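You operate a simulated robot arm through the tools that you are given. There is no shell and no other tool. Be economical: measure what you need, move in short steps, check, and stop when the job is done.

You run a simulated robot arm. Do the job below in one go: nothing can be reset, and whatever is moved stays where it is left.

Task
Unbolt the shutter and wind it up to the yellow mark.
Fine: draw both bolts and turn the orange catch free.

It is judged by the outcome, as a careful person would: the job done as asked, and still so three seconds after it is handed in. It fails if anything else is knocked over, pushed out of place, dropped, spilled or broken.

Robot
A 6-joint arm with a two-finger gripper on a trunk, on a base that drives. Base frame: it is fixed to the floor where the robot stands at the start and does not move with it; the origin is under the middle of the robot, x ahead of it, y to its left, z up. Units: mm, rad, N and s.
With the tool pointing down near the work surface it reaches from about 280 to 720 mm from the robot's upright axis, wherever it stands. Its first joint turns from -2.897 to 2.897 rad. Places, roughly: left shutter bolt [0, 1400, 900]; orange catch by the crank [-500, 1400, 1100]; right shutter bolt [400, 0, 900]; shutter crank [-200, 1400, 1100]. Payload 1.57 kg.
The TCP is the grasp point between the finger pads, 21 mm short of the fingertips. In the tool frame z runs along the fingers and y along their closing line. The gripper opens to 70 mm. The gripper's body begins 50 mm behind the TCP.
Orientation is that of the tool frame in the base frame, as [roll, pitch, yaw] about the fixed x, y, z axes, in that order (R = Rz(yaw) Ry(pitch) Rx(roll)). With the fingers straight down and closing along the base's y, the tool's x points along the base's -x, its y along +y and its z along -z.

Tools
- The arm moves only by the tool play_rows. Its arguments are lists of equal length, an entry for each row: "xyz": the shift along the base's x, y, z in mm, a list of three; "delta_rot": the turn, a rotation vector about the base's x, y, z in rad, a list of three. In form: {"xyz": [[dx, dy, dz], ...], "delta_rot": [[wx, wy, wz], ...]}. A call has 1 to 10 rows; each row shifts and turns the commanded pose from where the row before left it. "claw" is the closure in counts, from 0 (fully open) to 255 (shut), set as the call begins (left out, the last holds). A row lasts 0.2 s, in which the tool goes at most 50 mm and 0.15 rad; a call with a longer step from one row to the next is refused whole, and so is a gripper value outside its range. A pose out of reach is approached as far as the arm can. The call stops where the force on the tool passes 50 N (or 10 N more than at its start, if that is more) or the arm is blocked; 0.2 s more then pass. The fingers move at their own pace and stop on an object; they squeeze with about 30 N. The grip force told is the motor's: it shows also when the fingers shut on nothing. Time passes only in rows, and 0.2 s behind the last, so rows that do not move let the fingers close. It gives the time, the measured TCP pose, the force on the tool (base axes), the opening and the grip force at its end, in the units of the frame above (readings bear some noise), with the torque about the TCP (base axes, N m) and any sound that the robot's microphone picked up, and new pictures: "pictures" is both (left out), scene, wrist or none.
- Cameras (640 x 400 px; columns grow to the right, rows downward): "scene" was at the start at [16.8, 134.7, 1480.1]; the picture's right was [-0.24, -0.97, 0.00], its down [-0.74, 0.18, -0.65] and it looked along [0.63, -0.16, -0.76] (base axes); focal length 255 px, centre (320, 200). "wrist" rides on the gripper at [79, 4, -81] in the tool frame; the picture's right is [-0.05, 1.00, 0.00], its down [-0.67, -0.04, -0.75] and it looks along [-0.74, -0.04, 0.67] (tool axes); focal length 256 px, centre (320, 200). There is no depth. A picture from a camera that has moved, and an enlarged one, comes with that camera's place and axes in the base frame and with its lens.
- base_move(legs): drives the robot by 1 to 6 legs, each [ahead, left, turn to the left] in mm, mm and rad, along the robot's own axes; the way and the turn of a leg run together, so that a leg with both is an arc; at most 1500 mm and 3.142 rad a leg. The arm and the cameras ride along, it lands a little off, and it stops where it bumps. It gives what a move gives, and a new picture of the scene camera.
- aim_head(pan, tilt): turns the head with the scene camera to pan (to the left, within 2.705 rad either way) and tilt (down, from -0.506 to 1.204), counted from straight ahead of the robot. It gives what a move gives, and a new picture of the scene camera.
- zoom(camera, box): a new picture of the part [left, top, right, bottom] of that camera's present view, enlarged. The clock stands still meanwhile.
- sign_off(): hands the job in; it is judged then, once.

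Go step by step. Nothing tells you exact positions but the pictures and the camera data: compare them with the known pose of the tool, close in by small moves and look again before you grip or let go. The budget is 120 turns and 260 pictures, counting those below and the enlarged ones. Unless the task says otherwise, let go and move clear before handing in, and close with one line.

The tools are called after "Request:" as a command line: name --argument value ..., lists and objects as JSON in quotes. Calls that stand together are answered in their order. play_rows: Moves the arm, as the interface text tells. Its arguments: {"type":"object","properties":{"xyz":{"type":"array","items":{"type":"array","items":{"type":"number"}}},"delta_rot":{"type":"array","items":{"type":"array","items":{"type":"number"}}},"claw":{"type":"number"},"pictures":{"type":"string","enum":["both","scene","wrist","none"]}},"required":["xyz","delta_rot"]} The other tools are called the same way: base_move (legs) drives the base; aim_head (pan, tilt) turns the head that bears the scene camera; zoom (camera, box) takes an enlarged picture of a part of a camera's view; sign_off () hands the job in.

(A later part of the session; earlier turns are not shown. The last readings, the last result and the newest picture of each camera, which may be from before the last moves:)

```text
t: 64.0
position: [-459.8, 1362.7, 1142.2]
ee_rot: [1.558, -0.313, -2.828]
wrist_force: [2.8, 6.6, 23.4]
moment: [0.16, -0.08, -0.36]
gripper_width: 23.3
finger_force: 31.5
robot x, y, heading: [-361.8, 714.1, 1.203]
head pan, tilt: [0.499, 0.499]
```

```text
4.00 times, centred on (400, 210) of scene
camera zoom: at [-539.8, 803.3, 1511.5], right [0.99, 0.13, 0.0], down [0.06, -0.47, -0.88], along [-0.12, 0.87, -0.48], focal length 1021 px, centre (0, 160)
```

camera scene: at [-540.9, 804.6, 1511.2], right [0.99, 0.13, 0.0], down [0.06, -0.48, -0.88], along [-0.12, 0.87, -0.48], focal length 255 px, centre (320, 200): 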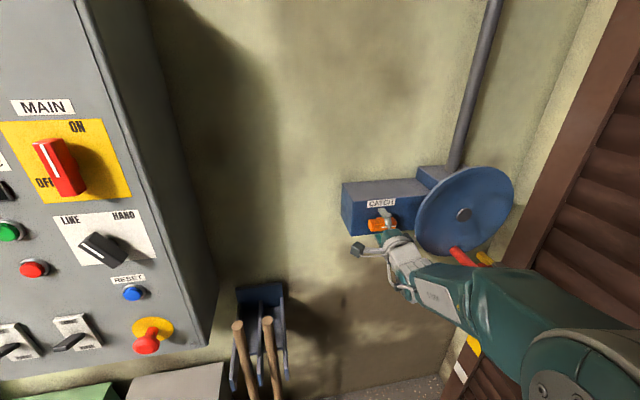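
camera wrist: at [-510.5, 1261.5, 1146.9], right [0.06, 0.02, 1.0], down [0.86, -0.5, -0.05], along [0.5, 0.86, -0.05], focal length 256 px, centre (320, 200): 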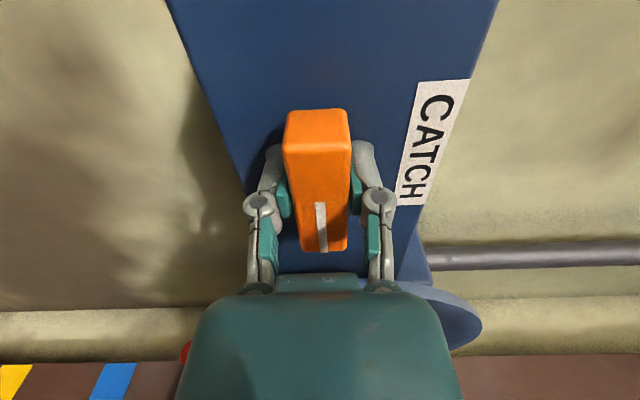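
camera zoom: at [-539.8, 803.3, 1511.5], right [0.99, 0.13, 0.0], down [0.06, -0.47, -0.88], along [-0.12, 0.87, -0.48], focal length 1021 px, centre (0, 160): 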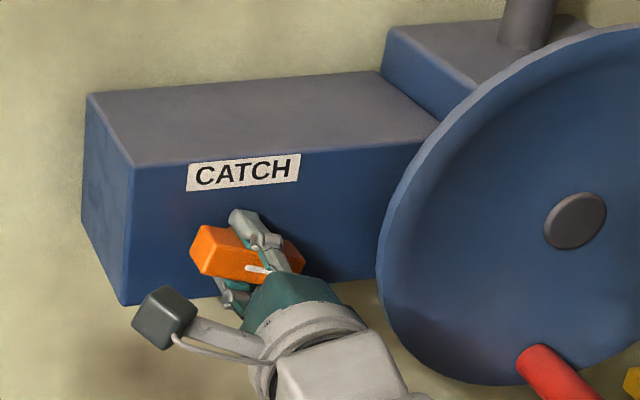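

It turns freely that way; I continue to a quarter turn.

Request:
play_rows --xyz '[[0, 0, -0.5], [0, 0, -0.5], [0, 0, 0], [0, 0, 0], [0, 0, 0]]' --delta_rot '[[-0.0377, 0.1244, 0], [-0.0377, 0.1244, 0], [-0.0377, 0.1244, 0], [-0.0377, 0.1244, 0], [-0.0377, 0.1244, 0]]' --pictures "none"

Request:
play_rows --xyz '[[0, 0, 0], [0, 0, 0], [0, 0, 0], [0, 0, 0], [0, 0, 0]]' --delta_rot '[[-0.0377, 0.1244, 0], [-0.0377, 0.1244, 0], [-0.0377, 0.1244, 0], [-0.0377, 0.1244, 0], [-0.0377, 0.1244, 0]]'

Request:
zoom --camera "scene" --box '[320, 160, 480, 260]'

```text
t: 65.2
position: [-457.4, 1363.7, 1144.7]
ee_rot: [1.529, -0.963, -2.805]
wrist_force: [15.1, 18.3, 34.1]
moment: [-0.53, -0.33, -0.18]
gripper_width: 23.6
finger_force: 31.9
robot x, y, heading: [-363.6, 714.3, 1.204]
head pan, tilt: [0.499, 0.499]
```

```text
t: 66.4
position: [-456.2, 1363.8, 1140.6]
ee_rot: [-1.191, -1.525, -0.088]
wrist_force: [25.6, 14.8, 17.6]
moment: [0.57, -0.6, -0.46]
gripper_width: 24.3
finger_force: 31.6
robot x, y, heading: [-361.9, 716.3, 1.206]
head pan, tilt: [0.499, 0.499]
camera scene: at [-534.9, 803.0, 1512.1], right [0.99, 0.13, 0.0], down [0.06, -0.47, -0.88], along [-0.12, 0.87, -0.48], focal length 255 px, centre (320, 200)
camera wrist: at [-424.3, 1286.4, 1218.0], right [0.95, 0.29, -0.1], down [0.15, -0.72, -0.68], along [-0.27, 0.63, -0.73], focal length 256 px, centre (320, 200)
```

scene: 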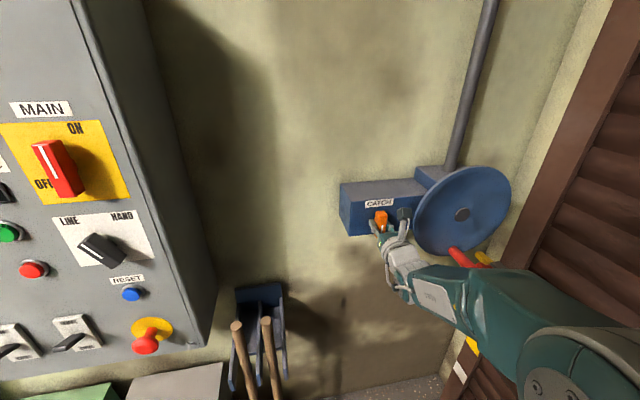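
wrist: 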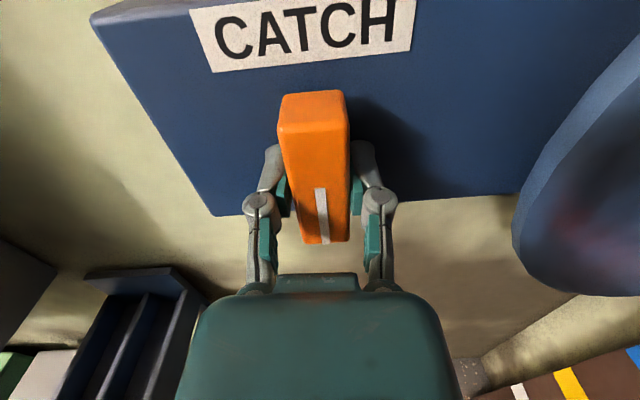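

```text
4.00 times, centred on (400, 210) of scene
camera zoom: at [-534.9, 803.0, 1512.1], right [0.99, 0.13, 0.0], down [0.06, -0.47, -0.88], along [-0.12, 0.87, -0.48], focal length 1021 px, centre (0, 160)
```

zoom: 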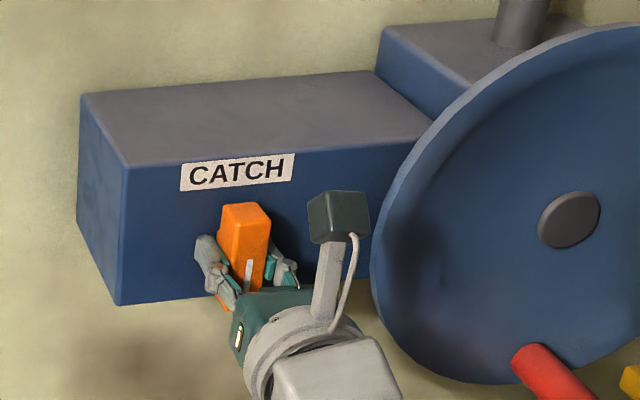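

The catch is now upright, a quarter turn, with torque starting to rise. I nudge a bit further to feel for its end.

Request:
play_rows --xyz '[[-1, 0, 0], [0, 0, 0]]' --delta_rot '[[-0.029, 0.0957, 0], [-0.029, 0.0957, 0]]' --pictures "wrist"

```text
t: 67.0
position: [-455.5, 1362.9, 1140.5]
ee_rot: [-1.509, -1.325, 0.234]
wrist_force: [30.3, 15.7, 12.4]
moment: [0.11, -1.1, 0.09]
gripper_width: 27.5
finger_force: 32.3
robot x, y, heading: [-362.9, 715.7, 1.207]
head pan, tilt: [0.499, 0.499]
camera wrist: at [-409.6, 1291.1, 1214.8], right [0.91, 0.28, -0.29], down [0.03, -0.76, -0.65], along [-0.4, 0.59, -0.7], focal length 256 px, centre (320, 200)
```

wrist: 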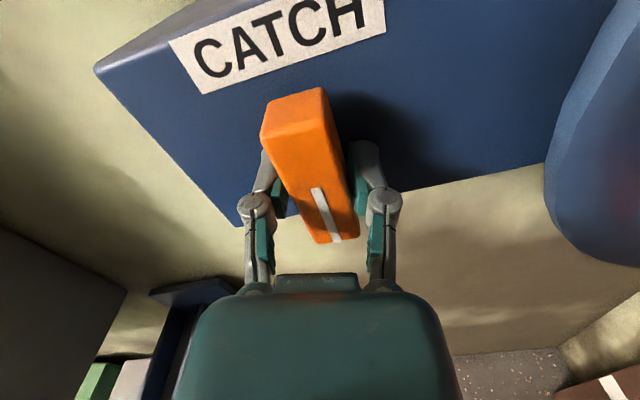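

The bar slipped in the pads: it's at its end stop, a quarter turn. I relax back, open, and withdraw.

Request:
play_rows --xyz '[[0, 0, 0], [0, 0, 0]]' --delta_rot '[[0.029, -0.0957, 0], [0.029, -0.0957, 0]]' --claw 0 --pictures "none"

Request:
play_rows --xyz '[[0, 0, 0], [4.4, -14.4, 0], [8.7, -28.7, 0], [11.6, -38, 0], [11.6, -38, 0], [0, 0, 0]]' --delta_rot '[[0, 0, 0], [0, 0, 0], [0, 0, 0], [0, 0, 0], [0, 0, 0], [0, 0, 0]]'

Request:
zoom --camera "scene" --box '[320, 120, 560, 270]'

```text
t: 67.6
position: [-459.9, 1361.5, 1139.5]
ee_rot: [-1.213, -1.526, -0.058]
wrist_force: [0.7, -0.3, 0.5]
moment: [0.0, -0.03, 0.02]
gripper_width: 69.8
finger_force: 0.1
robot x, y, heading: [-360.4, 714.5, 1.201]
head pan, tilt: [0.499, 0.499]
```

```text
t: 69.0
position: [-426.7, 1244.1, 1140.0]
ee_rot: [-1.158, -1.528, -0.119]
wrist_force: [0.0, 0.2, 0.1]
moment: [0.01, 0.01, 0.01]
gripper_width: 70.0
finger_force: 0.1
robot x, y, heading: [-364.1, 712.1, 1.203]
head pan, tilt: [0.499, 0.499]
camera scene: at [-540.8, 803.9, 1511.3], right [0.99, 0.13, 0.0], down [0.06, -0.48, -0.88], along [-0.12, 0.87, -0.48], focal length 255 px, centre (320, 200)
camera wrist: at [-395.4, 1167.1, 1217.8], right [0.95, 0.29, -0.09], down [0.15, -0.72, -0.68], along [-0.26, 0.63, -0.73], focal length 256 px, centre (320, 200)
```

scene: 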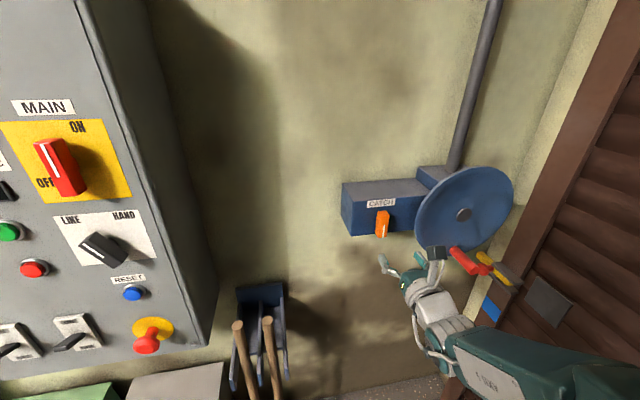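
wrist: 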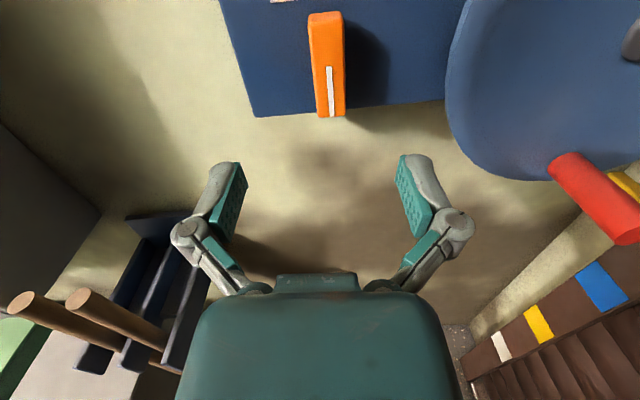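

```text
2.67 times, centred on (440, 195) of scene
camera zoom: at [-540.8, 803.9, 1511.3], right [0.99, 0.13, 0.0], down [0.06, -0.48, -0.88], along [-0.12, 0.87, -0.48], focal length 681 px, centre (0, 213)
```

zoom: 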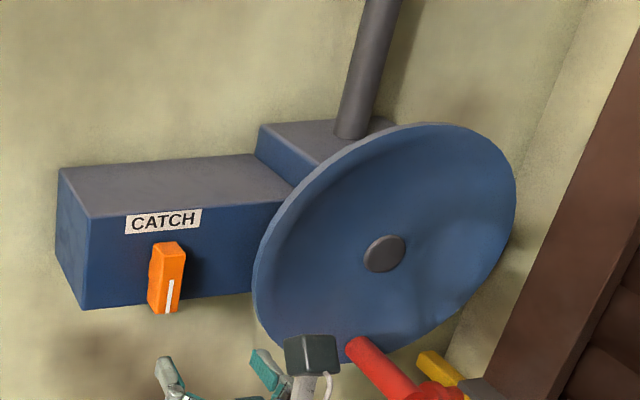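

The catch stays upright, free. Next the crank: its handle tip is near (-212, 1350, 1026). I shift the base 80 mm toward the shutter for a good reach of the whole circle.

Request:
base_move --legs '[[49, -63, 0]]'

Request:
play_rows --xyz '[[25, 8, -20], [25, 8, -20], [25, 8, -20], [25, 8, -20], [0, 0, 0]]' --delta_rot '[[0, 0, 0], [0, 0, 0], [0, 0, 0], [0, 0, 0], [0, 0, 0]]'

```text
t: 70.1
position: [-369.8, 1273.3, 1137.2]
ee_rot: [-1.252, -1.537, -0.024]
wrist_force: [-0.7, 0.8, 0.0]
moment: [0.01, -0.02, -0.08]
gripper_width: 69.8
finger_force: 0.1
robot x, y, heading: [-292.5, 740.2, 1.203]
head pan, tilt: [0.499, 0.499]
camera scene: at [-490.4, 836.8, 1508.3], right [0.99, 0.13, 0.01], down [0.08, -0.48, -0.87], along [-0.11, 0.87, -0.49], focal length 255 px, centre (320, 200)
```

scene: 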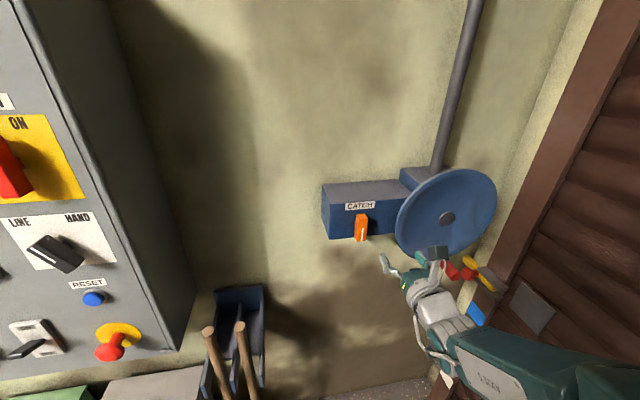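

```text
t: 71.3
position: [-255.6, 1300.6, 1061.4]
ee_rot: [-1.148, -1.523, -0.125]
wrist_force: [-1.0, 0.2, -0.1]
moment: [0.04, 0.01, -0.06]
gripper_width: 70.1
finger_force: 0.0
robot x, y, heading: [-296.6, 738.7, 1.206]
head pan, tilt: [0.499, 0.499]
camera scene: at [-468.9, 829.2, 1511.6], right [0.99, 0.13, 0.0], down [0.06, -0.48, -0.88], along [-0.12, 0.87, -0.48], focal length 255 px, centre (320, 200)
camera wrist: at [-223.7, 1224.0, 1138.8], right [0.95, 0.29, -0.1], down [0.15, -0.72, -0.68], along [-0.27, 0.63, -0.73], focal length 256 px, centre (320, 200)
```

scene: 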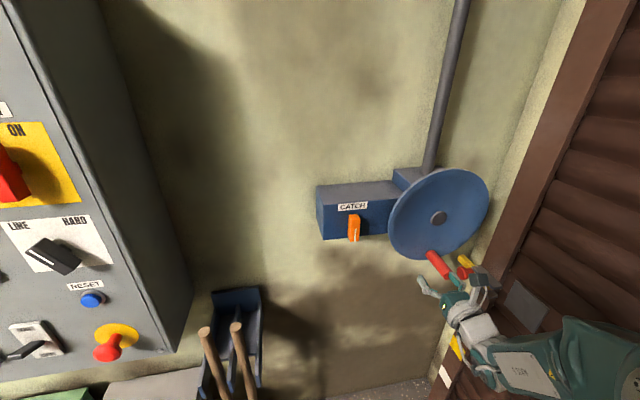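
wrist: 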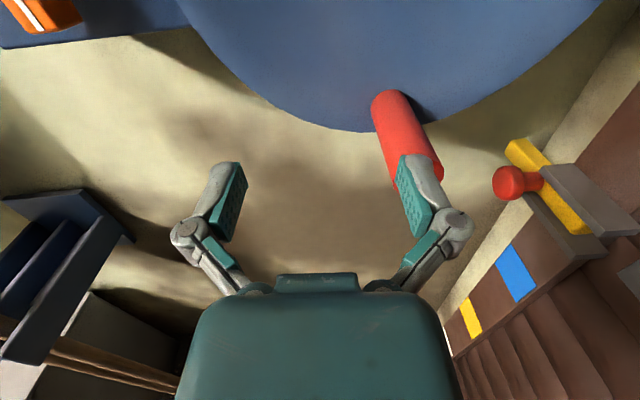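

Handle tip is near (-210, 1357, 1031). I line up in front of it and look.

Request:
play_rows --xyz '[[3, -9.6, 0], [29, 8.7, -15], [29, 8.7, -15], [0, 0, 0]]' --delta_rot '[[0, 0, 0], [0, 0, 0], [0, 0, 0], [0, 0, 0]]' --pictures "wrist"

Request:
zoom --camera "scene" --box '[360, 160, 520, 310]'

```text
t: 72.3
position: [-197.0, 1309.6, 1031.2]
ee_rot: [-1.154, -1.525, -0.119]
wrist_force: [-0.4, -1.0, 0.0]
moment: [0.02, 0.01, 0.03]
gripper_width: 70.1
finger_force: 0.0
robot x, y, heading: [-296.8, 739.9, 1.208]
head pan, tilt: [0.499, 0.499]
camera wrist: at [-165.2, 1232.2, 1109.4], right [0.95, 0.29, -0.1], down [0.15, -0.72, -0.68], along [-0.27, 0.63, -0.73], focal length 256 px, centre (320, 200)
```

wrist: 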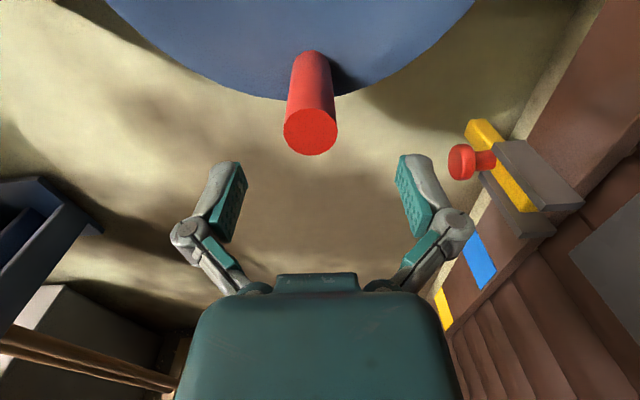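

```text
2.67 times, centred on (440, 235) of scene
camera zoom: at [-473.2, 831.0, 1511.1], right [0.99, 0.13, 0.0], down [0.07, -0.48, -0.88], along [-0.12, 0.87, -0.48], focal length 681 px, centre (0, 107)
```

zoom: 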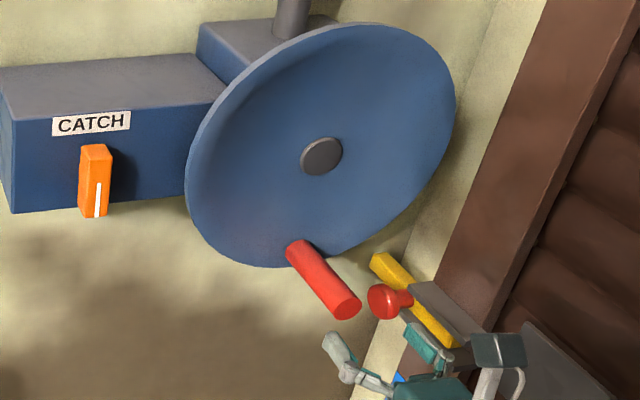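

Tip at about (-211, 1342, 1038). I go forward 60 mm to enclose the handle, with small trims.

Request:
play_rows --xyz '[[-4, -1, 5], [-5.8, 19.1, 0], [-5.8, 19.1, 0], [-5.8, 19.1, 0], [0, 0, 0]]' --delta_rot '[[0, 0, 0], [0, 0, 0], [0, 0, 0], [0, 0, 0], [0, 0, 0]]' --pictures "wrist"

Request:
zoom --camera "scene" --box '[360, 160, 520, 310]'

```text
t: 73.5
position: [-216.1, 1365.2, 1035.3]
ee_rot: [-1.157, -1.523, -0.117]
wrist_force: [1.2, 0.0, -0.1]
moment: [0.02, 0.01, 0.01]
gripper_width: 70.1
finger_force: 0.1
robot x, y, heading: [-292.9, 738.9, 1.204]
head pan, tilt: [0.499, 0.499]
camera wrist: at [-183.9, 1288.0, 1113.2], right [0.95, 0.29, -0.1], down [0.15, -0.72, -0.68], along [-0.27, 0.63, -0.73], focal length 256 px, centre (320, 200)
```

wrist: 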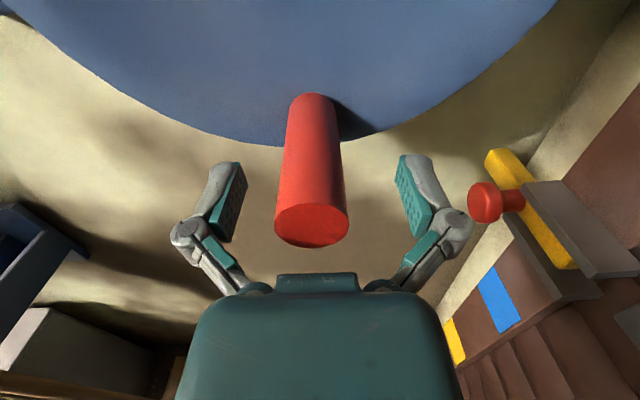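

```text
2.67 times, centred on (440, 235) of scene
camera zoom: at [-470.5, 830.1, 1511.3], right [0.99, 0.13, 0.0], down [0.06, -0.48, -0.88], along [-0.12, 0.87, -0.48], focal length 681 px, centre (0, 107)
```

zoom: 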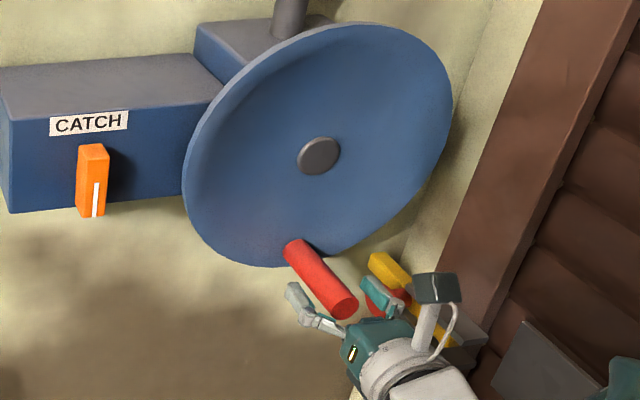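

Well lined up with the handle (axis about z 1036). I close on it.

Request:
play_rows --xyz '[[-1, 0, 0], [0, 0, 0], [0, 0, 0]]' --delta_rot '[[0, 0, 0], [0, 0, 0], [0, 0, 0]]' --claw 255 --pictures "wrist"

```text
t: 74.3
position: [-218.7, 1363.8, 1036.1]
ee_rot: [-1.158, -1.524, -0.115]
wrist_force: [-16.3, -23.0, -1.7]
moment: [0.37, -0.01, 0.57]
gripper_width: 29.1
finger_force: 32.0
robot x, y, heading: [-293.5, 739.5, 1.208]
head pan, tilt: [0.499, 0.499]
camera wrist: at [-187.2, 1286.7, 1113.4], right [0.95, 0.3, -0.09], down [0.16, -0.72, -0.68], along [-0.27, 0.63, -0.73], focal length 256 px, centre (320, 200)
```

wrist: 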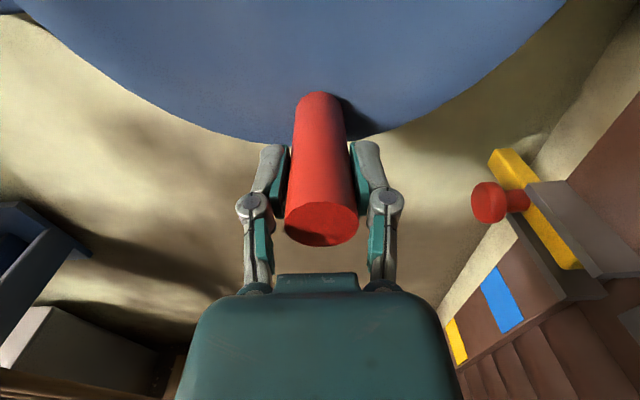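

Handle gripped. The wheel centre is about 108 mm above; I try the first 40° clockwise (left and up) and watch force and the shutter.

Request:
play_rows --xyz '[[-17.9, -5.4, 1.6], [-17.4, -5.3, 4.9], [-16.4, -5.0, 8.0], [-14.7, -4.5, 10.8]]' --delta_rot '[[0, 0, 0], [0, 0, 0], [0, 0, 0], [0, 0, 0]]'

```text
t: 75.3
position: [-283.9, 1345.0, 1063.2]
ee_rot: [-1.086, -1.524, -0.19]
wrist_force: [5.7, -5.9, 2.4]
moment: [-0.26, 0.1, 0.01]
gripper_width: 28.9
finger_force: 31.6
robot x, y, heading: [-293.3, 739.4, 1.205]
head pan, tilt: [0.499, 0.499]
camera scene: at [-470.1, 829.3, 1511.5], right [0.99, 0.13, 0.0], down [0.06, -0.48, -0.88], along [-0.12, 0.87, -0.48], focal length 255 px, centre (320, 200)
camera wrist: at [-251.6, 1267.3, 1139.7], right [0.95, 0.29, -0.1], down [0.15, -0.72, -0.68], along [-0.27, 0.63, -0.73], focal length 256 px, centre (320, 200)
```

scene: 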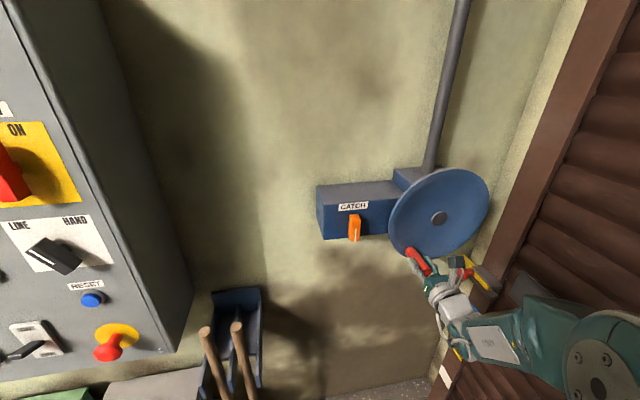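
wrist: 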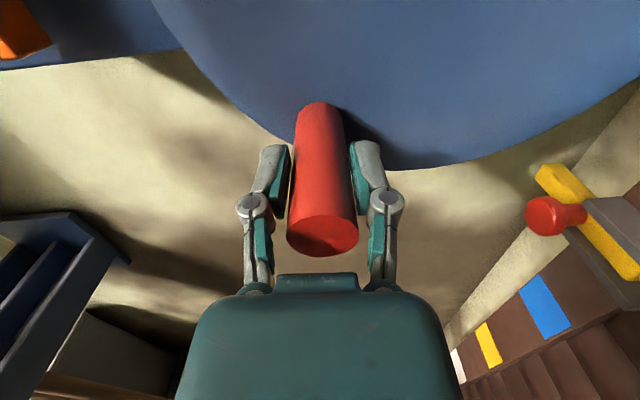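

The wheel turns easily with low force. I check the shutter's plate for motion.

Request:
zoom --camera "scene" --box '[440, 180, 640, 305]'

Request:
aim_head --pan 0.0 --tilt 0.85

```text
3.20 times, centred on (540, 242) of scene
camera zoom: at [-470.1, 829.3, 1511.5], right [0.99, 0.13, 0.0], down [0.06, -0.48, -0.88], along [-0.12, 0.87, -0.48], focal length 817 px, centre (-384, 64)
```

zoom: 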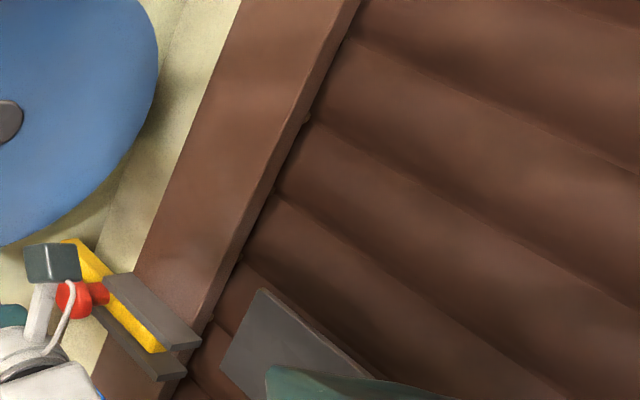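

```text
t: 76.2
position: [-283.5, 1344.8, 1062.5]
ee_rot: [-1.073, -1.524, -0.202]
wrist_force: [-0.5, -3.2, 11.8]
moment: [0.46, -0.03, 0.19]
gripper_width: 29.0
finger_force: 31.7
robot x, y, heading: [-294.9, 740.6, 1.205]
head pan, tilt: [0.0, 0.85]
camera scene: at [-430.5, 811.5, 1481.6], right [0.93, -0.36, 0.0], down [-0.27, -0.7, -0.66], along [0.24, 0.62, -0.75], focal length 255 px, centre (320, 200)
```

scene: 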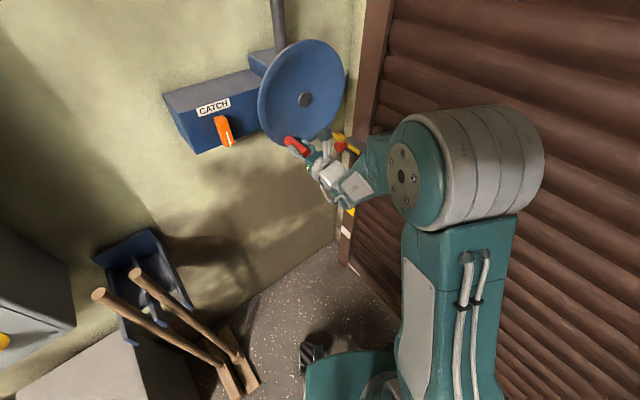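

I enlarge the shutter's foot at the corner and the bolt region to see whether it rose.

Request:
zoom --camera "scene" --box '[320, 120, 448, 320]'

```text
2.00 times, centred on (384, 220) of scene
camera zoom: at [-430.5, 811.5, 1481.6], right [0.93, -0.36, 0.0], down [-0.27, -0.7, -0.66], along [0.24, 0.62, -0.75], focal length 510 px, centre (192, 160)
```

zoom: 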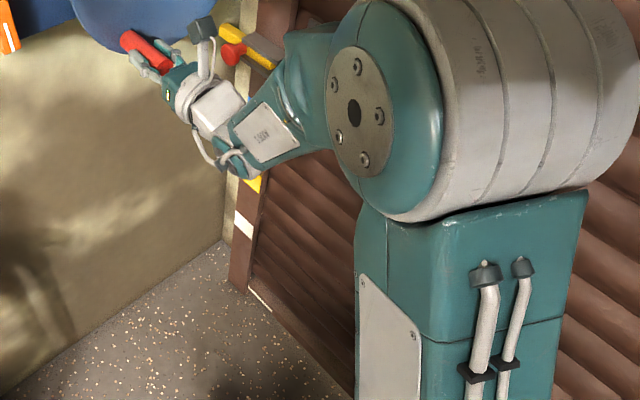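

A pale line shows under the shutter's foot, perhaps a small gap. I turn another 72° the same way, then compare.

Request:
play_rows --xyz '[[-15.0, -4.6, 16.3], [-11.5, -3.5, 19.2], [-7.4, -2.2, 21.2], [-3.0, -0.9, 22.4], [1.5, 0.5, 22.5], [5.9, 1.8, 21.7]]' --delta_rot '[[0, 0, 0], [0, 0, 0], [0, 0, 0], [0, 0, 0], [0, 0, 0], [0, 0, 0]]' --pictures "scene"

Request:
zoom --camera "scene" --box '[320, 120, 448, 320]'

```text
t: 77.6
position: [-311.3, 1336.7, 1182.8]
ee_rot: [-1.153, -1.525, -0.12]
wrist_force: [0.3, -0.3, 0.0]
moment: [0.01, -0.01, 0.01]
gripper_width: 0.2
finger_force: 28.7
robot x, y, heading: [-294.7, 741.0, 1.211]
head pan, tilt: [0.0, 0.85]
camera scene: at [-430.8, 812.5, 1481.4], right [0.93, -0.36, 0.0], down [-0.27, -0.7, -0.66], along [0.24, 0.62, -0.75], focal length 255 px, centre (320, 200)
```

scene: 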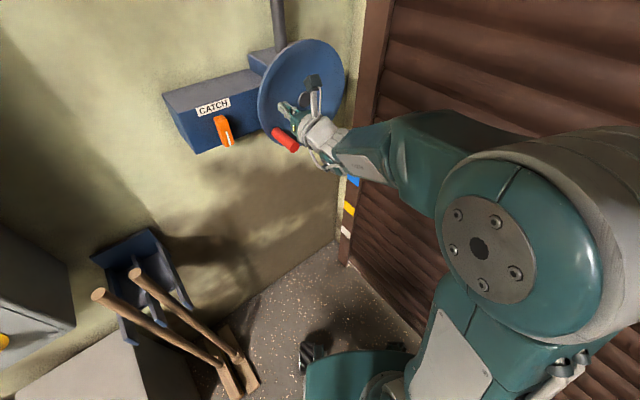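

```text
2.00 times, centred on (384, 220) of scene
camera zoom: at [-430.8, 812.5, 1481.4], right [0.93, -0.36, 0.0], down [-0.27, -0.7, -0.66], along [0.24, 0.62, -0.75], focal length 510 px, centre (192, 160)
```

zoom: 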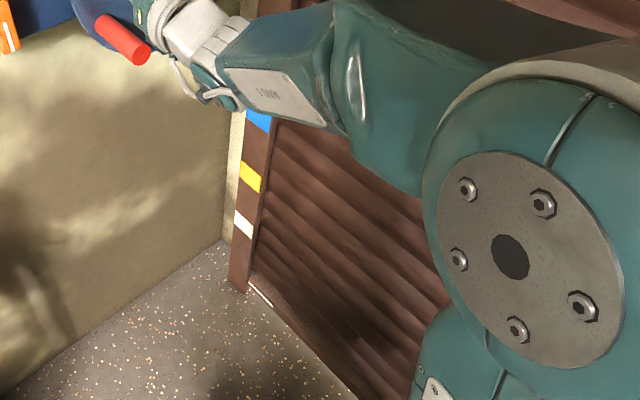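

The handle slipped out of the pads partway (they can't follow a curve without turning). The wheel stayed where it was. I draw back and check whether the shutter moved.

Request:
play_rows --xyz '[[11.6, -38, 0], [11.6, -38, 0], [-30, -9, 20], [-30, -9, 20], [0, 0, 0]]' --delta_rot '[[0, 0, 0], [0, 0, 0], [0, 0, 0], [0, 0, 0], [0, 0, 0]]' --claw 0 --pictures "scene"

Request:
aim_head --pan 0.25 --tilt 0.7

Request:
zoom --camera "scene" --box '[350, 60, 510, 260]'

```text
t: 78.8
position: [-348.6, 1240.7, 1224.1]
ee_rot: [-1.153, -1.524, -0.122]
wrist_force: [0.0, 0.3, 0.7]
moment: [0.0, 0.01, -0.03]
gripper_width: 70.1
finger_force: 0.0
robot x, y, heading: [-291.3, 738.5, 1.201]
head pan, tilt: [0.0, 0.85]
camera scene: at [-431.1, 812.0, 1481.4], right [0.93, -0.36, 0.0], down [-0.27, -0.7, -0.66], along [0.24, 0.62, -0.75], focal length 255 px, centre (320, 200)
```

scene: 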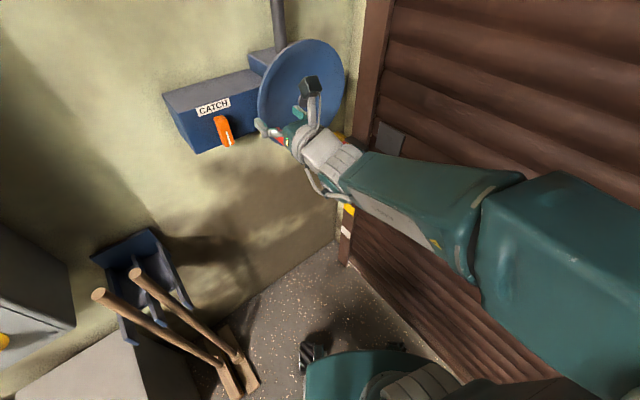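

```text
t: 79.6
position: [-349.9, 1241.5, 1224.2]
ee_rot: [-1.146, -1.523, -0.131]
wrist_force: [0.8, 0.5, -0.2]
moment: [0.01, 0.03, 0.04]
gripper_width: 70.0
finger_force: 0.1
robot x, y, heading: [-295.0, 739.8, 1.205]
head pan, tilt: [0.25, 0.7]
camera scene: at [-449.0, 823.3, 1493.6], right [0.99, -0.12, 0.0], down [-0.07, -0.64, -0.76], along [0.09, 0.76, -0.65], focal length 255 px, centre (320, 200)
```

scene: 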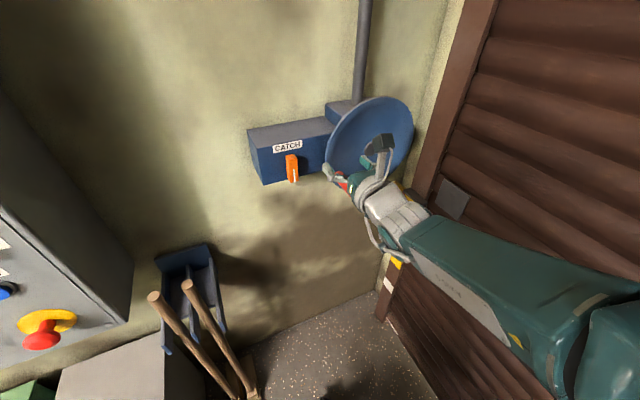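

```text
2.00 times, centred on (430, 160) of scene
camera zoom: at [-449.0, 823.3, 1493.6], right [0.99, -0.12, 0.0], down [-0.07, -0.64, -0.76], along [0.09, 0.76, -0.65], focal length 510 px, centre (100, 280)
```

zoom: 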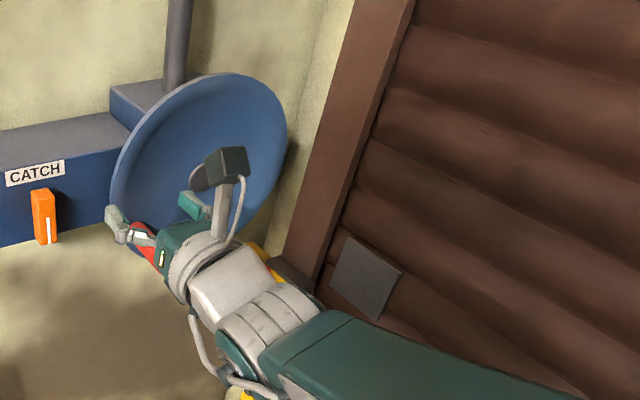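

The plate has risen about 55 mm for roughly 55° of crank, so clockwise lifts and it holds when let go. I'll now turn the tool along with the crank; first I turn the gripper back so it can follow, in front of the handle.

Request:
play_rows --xyz '[[4, 1.95, -9.1], [4, 1.95, -9.1], [4, 1.95, -9.1], [4, 1.95, -9.1], [4, 1.95, -9.1], [4, 1.95, -9.1], [4, 1.95, -9.1], [4, 1.95, -9.1]]' --delta_rot '[[0.042, -0.1387, 0], [0.042, -0.1387, 0], [0.042, -0.1387, 0], [0.042, -0.1387, 0], [0.042, -0.1387, 0], [0.042, -0.1387, 0], [0.042, -0.1387, 0], [0.042, -0.1387, 0]]' --pictures "none"

Request:
play_rows --xyz '[[4, 1.95, -9.1], [4, 1.95, -9.1], [4, 1.95, -9.1], [4, 1.95, -9.1], [4, 1.95, -9.1], [4, 1.95, -9.1], [4, 1.95, -9.1], [0, 0, 0]]' --delta_rot '[[0.042, -0.1387, 0], [0.042, -0.1387, 0], [0.042, -0.1387, 0], [0.042, -0.1387, 0], [0.042, -0.1387, 0], [0.042, -0.1387, 0], [0.042, -0.1387, 0], [0, 0, 0]]'

```text
t: 81.4
position: [-317.5, 1257.4, 1152.4]
ee_rot: [1.563, -0.45, -2.826]
wrist_force: [-0.2, -0.1, -0.9]
moment: [-0.02, 0.0, 0.0]
gripper_width: 70.0
finger_force: 0.0
robot x, y, heading: [-295.7, 741.3, 1.206]
head pan, tilt: [0.25, 0.7]
```

```text
t: 83.2
position: [-290.7, 1269.9, 1088.2]
ee_rot: [1.585, 0.563, -2.822]
wrist_force: [0.9, 0.4, 0.8]
moment: [0.01, -0.01, 0.01]
gripper_width: 70.2
finger_force: 0.0
robot x, y, heading: [-292.8, 740.5, 1.207]
head pan, tilt: [0.25, 0.7]
camera scene: at [-448.9, 823.8, 1493.6], right [0.99, -0.12, 0.0], down [-0.07, -0.64, -0.76], along [0.09, 0.76, -0.65], focal length 255 px, centre (320, 200)
camera wrist: at [-330.9, 1171.5, 1050.1], right [-0.47, -0.14, 0.87], down [0.78, -0.53, 0.34], along [0.41, 0.84, 0.35], focal length 256 px, centre (320, 200)
```

scene: 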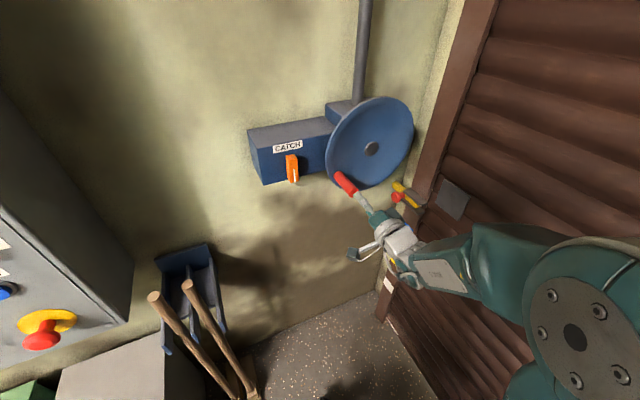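
wrist: 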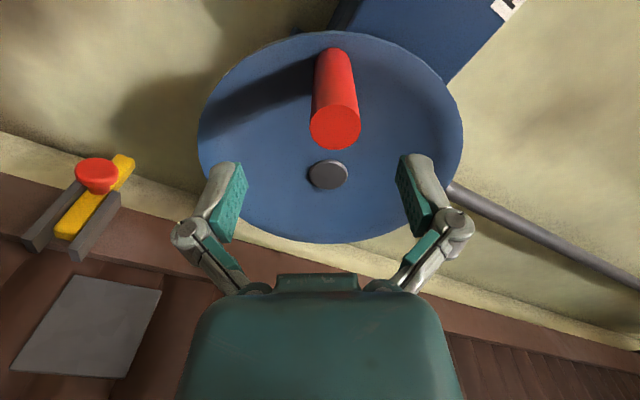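

An excellent view: handle nearly centred with the hub straight behind it. I trim 8 mm sideways, advance 68 mm and close.

Request:
play_rows --xyz '[[-3.8, -1.1, 7], [-6.6, 21.7, 0], [-6.6, 21.7, 0], [-6.6, 21.7, 0], [0, 0, 0]]' --delta_rot '[[-0.029, 0.0957, 0], [0, 0, 0], [0, 0, 0], [0, 0, 0], [0, 0, 0]]' --pictures "wrist"

Request:
play_rows --xyz '[[0, 0, 0], [0, 0, 0], [0, 0, 0]]' --delta_rot '[[0, 0, 0], [0, 0, 0], [0, 0, 0]]' --claw 255 --pictures "wrist"

```text
t: 84.4
position: [-310.7, 1334.5, 1095.9]
ee_rot: [1.585, 0.461, -2.824]
wrist_force: [-0.4, -0.8, -0.6]
moment: [0.0, 0.01, 0.01]
gripper_width: 69.8
finger_force: 0.2
robot x, y, heading: [-290.2, 740.6, 1.209]
head pan, tilt: [0.25, 0.7]
camera wrist: at [-356.8, 1235.0, 1064.8], right [-0.38, -0.11, 0.92], down [0.81, -0.52, 0.27], along [0.45, 0.85, 0.29], focal length 256 px, centre (320, 200)
```

wrist: 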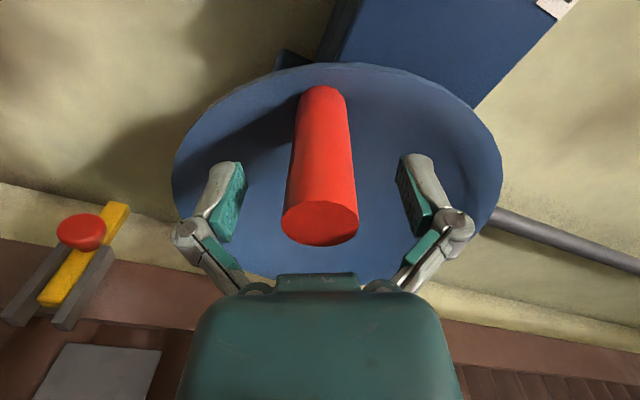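

```text
t: 85.2
position: [-312.1, 1334.5, 1095.4]
ee_rot: [1.585, 0.462, -2.825]
wrist_force: [1.2, -8.1, 3.4]
moment: [-0.02, -0.11, 0.25]
gripper_width: 28.7
finger_force: 32.6
robot x, y, heading: [-291.8, 738.5, 1.208]
head pan, tilt: [0.25, 0.7]
camera wrist: at [-356.5, 1234.0, 1065.0], right [-0.38, -0.11, 0.92], down [0.81, -0.52, 0.27], along [0.45, 0.85, 0.29], focal length 256 px, centre (320, 200)
```

wrist: 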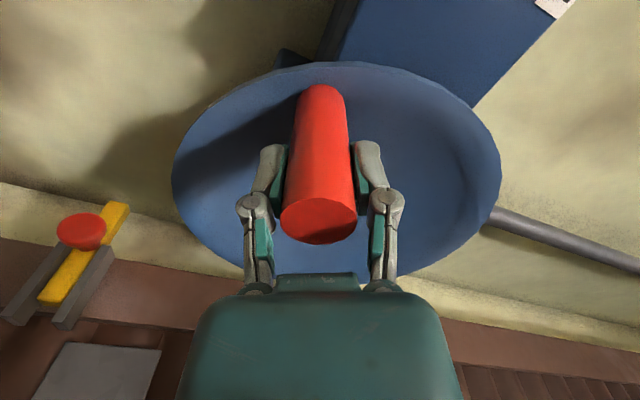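

Gripped. I turn with the crank, first four rows (32°), and check the force.

Request:
play_rows --xyz '[[-5.65, -1.7, 13.8], [-3.75, -1.1, 14.5], [-1.8, -0.55, 14.9], [0.2, 0.1, 15.0]]' --delta_rot '[[-0.0406, 0.134, 0], [-0.0406, 0.134, 0], [-0.0406, 0.134, 0], [-0.0406, 0.134, 0]]' --pictures "wrist"

```text
t: 86.2
position: [-325.7, 1330.3, 1154.7]
ee_rot: [1.565, -0.098, -2.826]
wrist_force: [-4.1, -14.6, -0.4]
moment: [0.02, -0.17, 0.21]
gripper_width: 28.8
finger_force: 31.6
robot x, y, heading: [-292.3, 739.7, 1.202]
head pan, tilt: [0.25, 0.7]
camera wrist: at [-374.0, 1228.9, 1167.4], right [0.14, 0.04, 0.99], down [0.86, -0.5, -0.1], along [0.49, 0.86, -0.11], focal length 256 px, centre (320, 200)
```

wrist: 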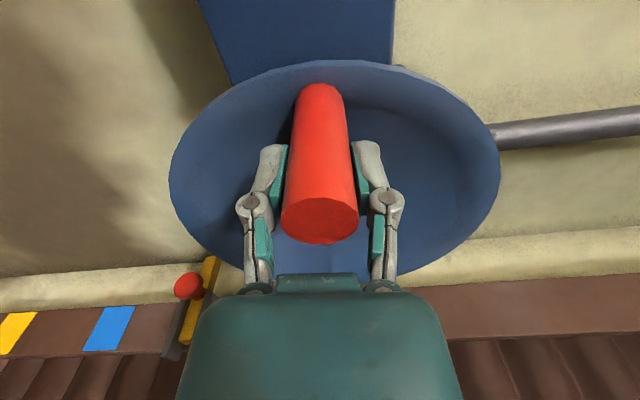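

Perfect tracking with low force. I carry on over the top in two pieces.

Request:
play_rows --xyz '[[2.2, 0.7, 14.8], [4.2, 1.3, 14.3], [6.0, 1.8, 13.6], [7.8, 2.4, 12.6], [9.4, 2.85, 11.3], [10.8, 3.3, 9.8], [12.0, 3.65, 8.15]]' --delta_rot '[[-0.0406, 0.134, 0], [-0.0406, 0.134, 0], [-0.0406, 0.134, 0], [-0.0406, 0.134, 0], [-0.0406, 0.134, 0], [-0.0406, 0.134, 0], [-0.0406, 0.134, 0]]' --pictures "scene"

Request:
zoom --camera "scene" --box '[350, 60, 510, 340]'

```text
t: 87.8
position: [-263.9, 1346.8, 1232.1]
ee_rot: [1.566, -1.086, -2.842]
wrist_force: [-4.2, -7.7, -15.9]
moment: [-0.16, -0.24, 1.27]
gripper_width: 15.7
finger_force: 31.9
robot x, y, heading: [-294.5, 735.3, 1.204]
head pan, tilt: [0.25, 0.7]
camera scene: at [-449.3, 825.0, 1493.4], right [0.99, -0.12, 0.0], down [-0.07, -0.64, -0.76], along [0.09, 0.76, -0.65], focal length 255 px, centre (320, 200)
```

scene: 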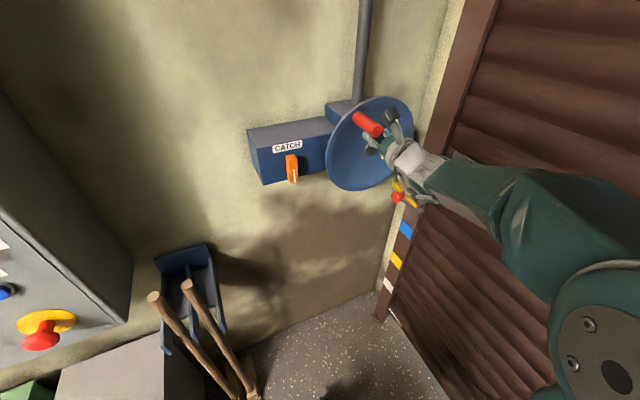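

```text
1.43 times, centred on (430, 200) of scene
camera zoom: at [-449.3, 825.0, 1493.4], right [0.99, -0.12, 0.0], down [-0.07, -0.64, -0.76], along [0.09, 0.76, -0.65], focal length 365 px, centre (163, 200)
```

zoom: 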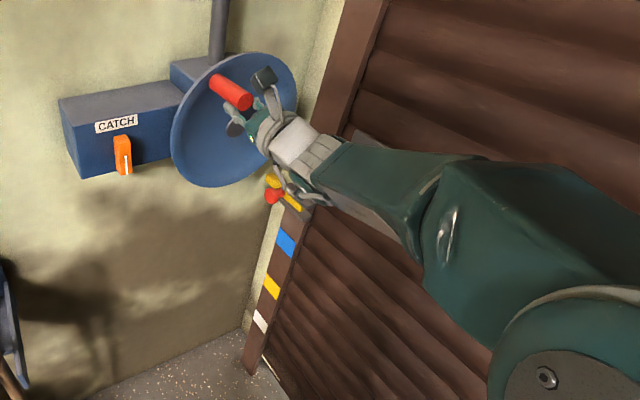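

My circle was a bit small (refit: centre z 1153, radius 117), so the handle is squeezing out. I open, back off and look.

Request:
play_rows --xyz '[[0, 0, 0], [6.6, -21.7, 0], [6.6, -21.7, 0], [6.6, -21.7, 0], [0, 0, 0]]' --delta_rot '[[0, 0, 0], [0, 0, 0], [0, 0, 0], [0, 0, 0], [0, 0, 0]]' --claw 0 --pictures "wrist"

```text
t: 89.0
position: [-252.2, 1282.2, 1237.7]
ee_rot: [1.54, -1.08, -2.806]
wrist_force: [-0.1, 1.0, 0.1]
moment: [0.0, 0.0, -0.02]
gripper_width: 70.0
finger_force: 0.1
robot x, y, heading: [-294.5, 740.6, 1.21]
head pan, tilt: [0.25, 0.7]
camera wrist: at [-259.2, 1193.2, 1308.9], right [0.87, 0.27, 0.42], down [0.49, -0.62, -0.62], along [0.1, 0.74, -0.66], focal length 256 px, centre (320, 200)
```

wrist: 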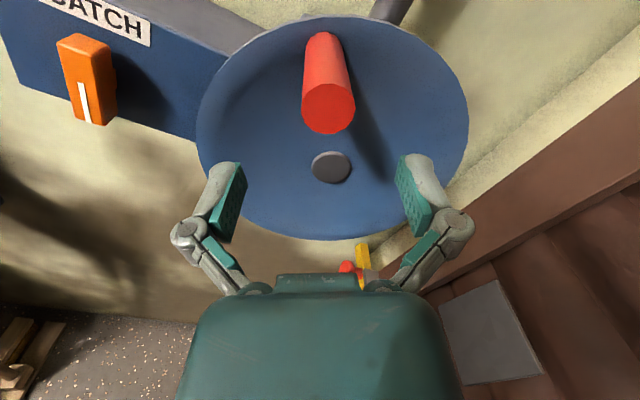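

The handle is at about 147° on the circle, 10 mm further out than my TCP. I correct, advance and grip, then turn five rows.

Request:
play_rows --xyz '[[-1, -0.3, 11.3], [-6.6, 21.7, 0], [-6.6, 21.7, 0], [-6.6, 21.7, 0], [0, 0, 0]]' --delta_rot '[[0.023, -0.0766, 0], [0, 0, 0], [0, 0, 0], [0, 0, 0], [0, 0, 0]]' --pictures "none"

Request:
play_rows --xyz '[[0, 0, 0], [0, 0, 0], [0, 0, 0]]' --delta_rot '[[0, 0, 0], [0, 0, 0], [0, 0, 0]]' --claw 255 --pictures "wrist"

Request:
play_rows --xyz '[[13.6, 4.1, 7.8], [14.5, 4.4, 5.7], [15.2, 4.6, 3.5], [15.5, 4.7, 1.3], [15.5, 4.7, -1.0]]' --delta_rot '[[-0.0406, 0.134, 0], [-0.0406, 0.134, 0], [-0.0406, 0.134, 0], [-0.0406, 0.134, 0], [-0.0406, 0.134, 0]]' --pictures "both"

```text
t: 90.2
position: [-272.2, 1346.5, 1248.3]
ee_rot: [1.545, -0.999, -2.814]
wrist_force: [-0.8, 0.2, 0.4]
moment: [0.0, 0.03, 0.0]
gripper_width: 70.2
finger_force: 0.0
robot x, y, heading: [-291.4, 734.7, 1.201]
head pan, tilt: [0.25, 0.7]
```

```text
t: 91.0
position: [-272.9, 1345.8, 1248.7]
ee_rot: [1.546, -1.0, -2.811]
wrist_force: [1.1, -8.7, -0.8]
moment: [-0.52, -0.1, -0.27]
gripper_width: 28.7
finger_force: 31.7
robot x, y, heading: [-290.7, 736.8, 1.204]
head pan, tilt: [0.25, 0.7]
camera wrist: at [-285.1, 1255.4, 1317.4], right [0.83, 0.26, 0.5], down [0.54, -0.6, -0.59], along [0.15, 0.76, -0.64], focal length 256 px, centre (320, 200)
```

wrist: 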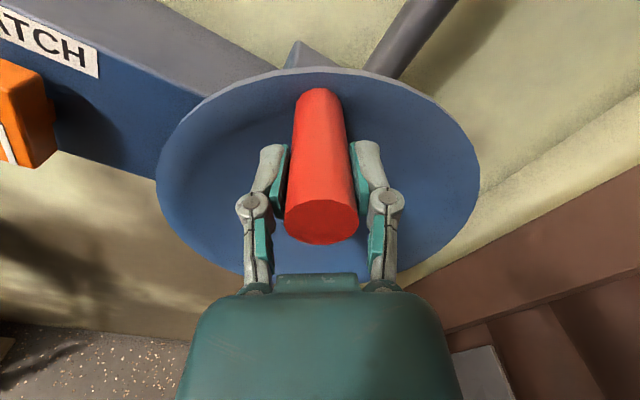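

```text
t: 92.2
position: [-197.2, 1369.8, 1263.0]
ee_rot: [-1.469, -1.438, 0.194]
wrist_force: [-3.5, -5.6, -22.3]
moment: [-0.43, -0.13, 0.1]
gripper_width: 29.0
finger_force: 32.5
robot x, y, heading: [-293.5, 739.3, 1.205]
head pan, tilt: [0.25, 0.7]
camera scene: at [-448.9, 825.5, 1493.4], right [0.99, -0.12, 0.0], down [-0.07, -0.64, -0.76], along [0.09, 0.76, -0.65], focal length 255 px, centre (320, 200)
camera wrist: at [-159.6, 1295.9, 1340.1], right [0.94, 0.29, -0.18], down [0.1, -0.74, -0.67], along [-0.33, 0.61, -0.72], focal length 256 px, centre (320, 200)
```

scene: 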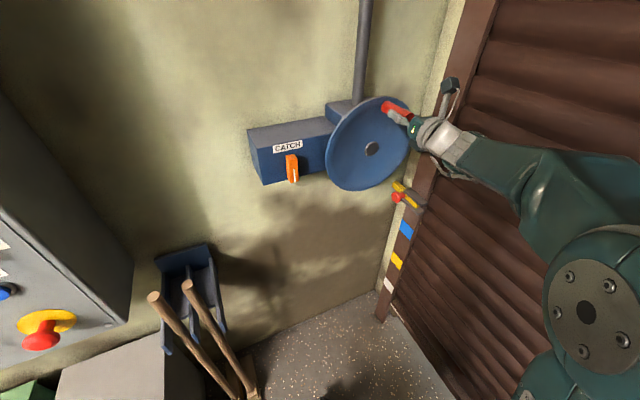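
wrist: 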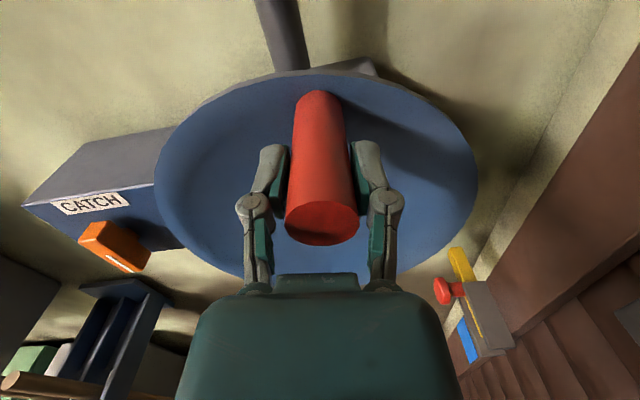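

Good tracking at 187°. I enlarge the shutter's foot and plate to gauge the lift.

Request:
zoom --camera "scene" --box '[360, 170, 520, 400]'

Request:
zoom --camera "wrist" --box '[400, 200, 640, 400]'

```text
1.74 times, centred on (440, 285) of scene
camera zoom: at [-448.9, 825.5, 1493.4], right [0.99, -0.12, 0.0], down [-0.07, -0.64, -0.76], along [0.09, 0.76, -0.65], focal length 444 px, centre (111, 52)
```

zoom: 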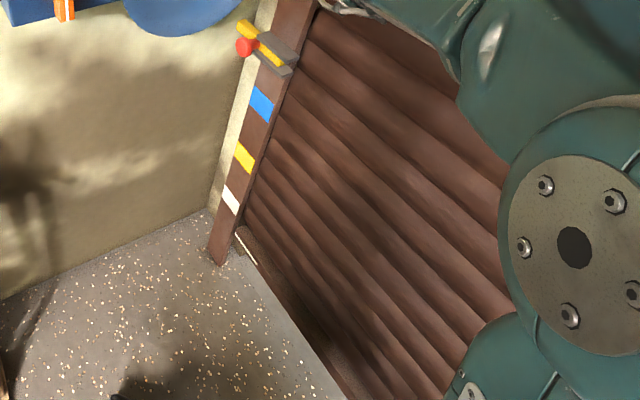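

```text
2.00 times, centred on (520, 300) of wrist
camera zoom: at [-159.6, 1295.9, 1340.1], right [0.94, 0.29, -0.18], down [0.1, -0.74, -0.67], along [-0.33, 0.61, -0.72], focal length 512 px, centre (-80, 0)
```

zoom: 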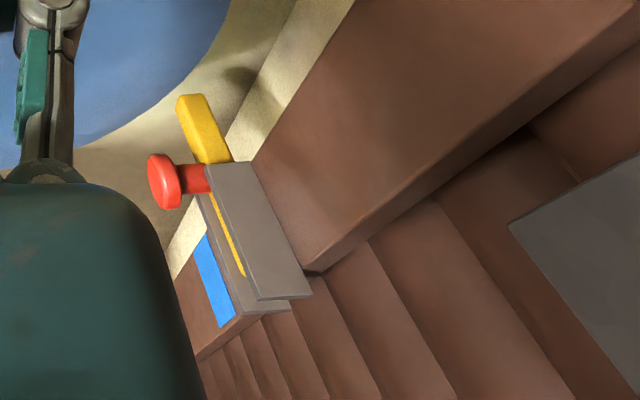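

The plate has clearly risen. I zoom tightly on the lower left jamb to read the bottom edge against the marks.

Request:
zoom --camera "scene" --box '[370, 240, 450, 340]'

```text
4.00 times, centred on (410, 290) of scene
camera zoom: at [-448.9, 825.5, 1493.4], right [0.99, -0.12, 0.0], down [-0.07, -0.64, -0.76], along [0.09, 0.76, -0.65], focal length 1021 px, centre (-40, -160)
```

zoom: 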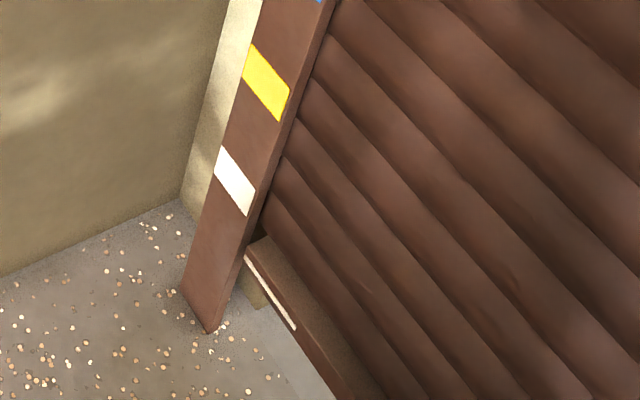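

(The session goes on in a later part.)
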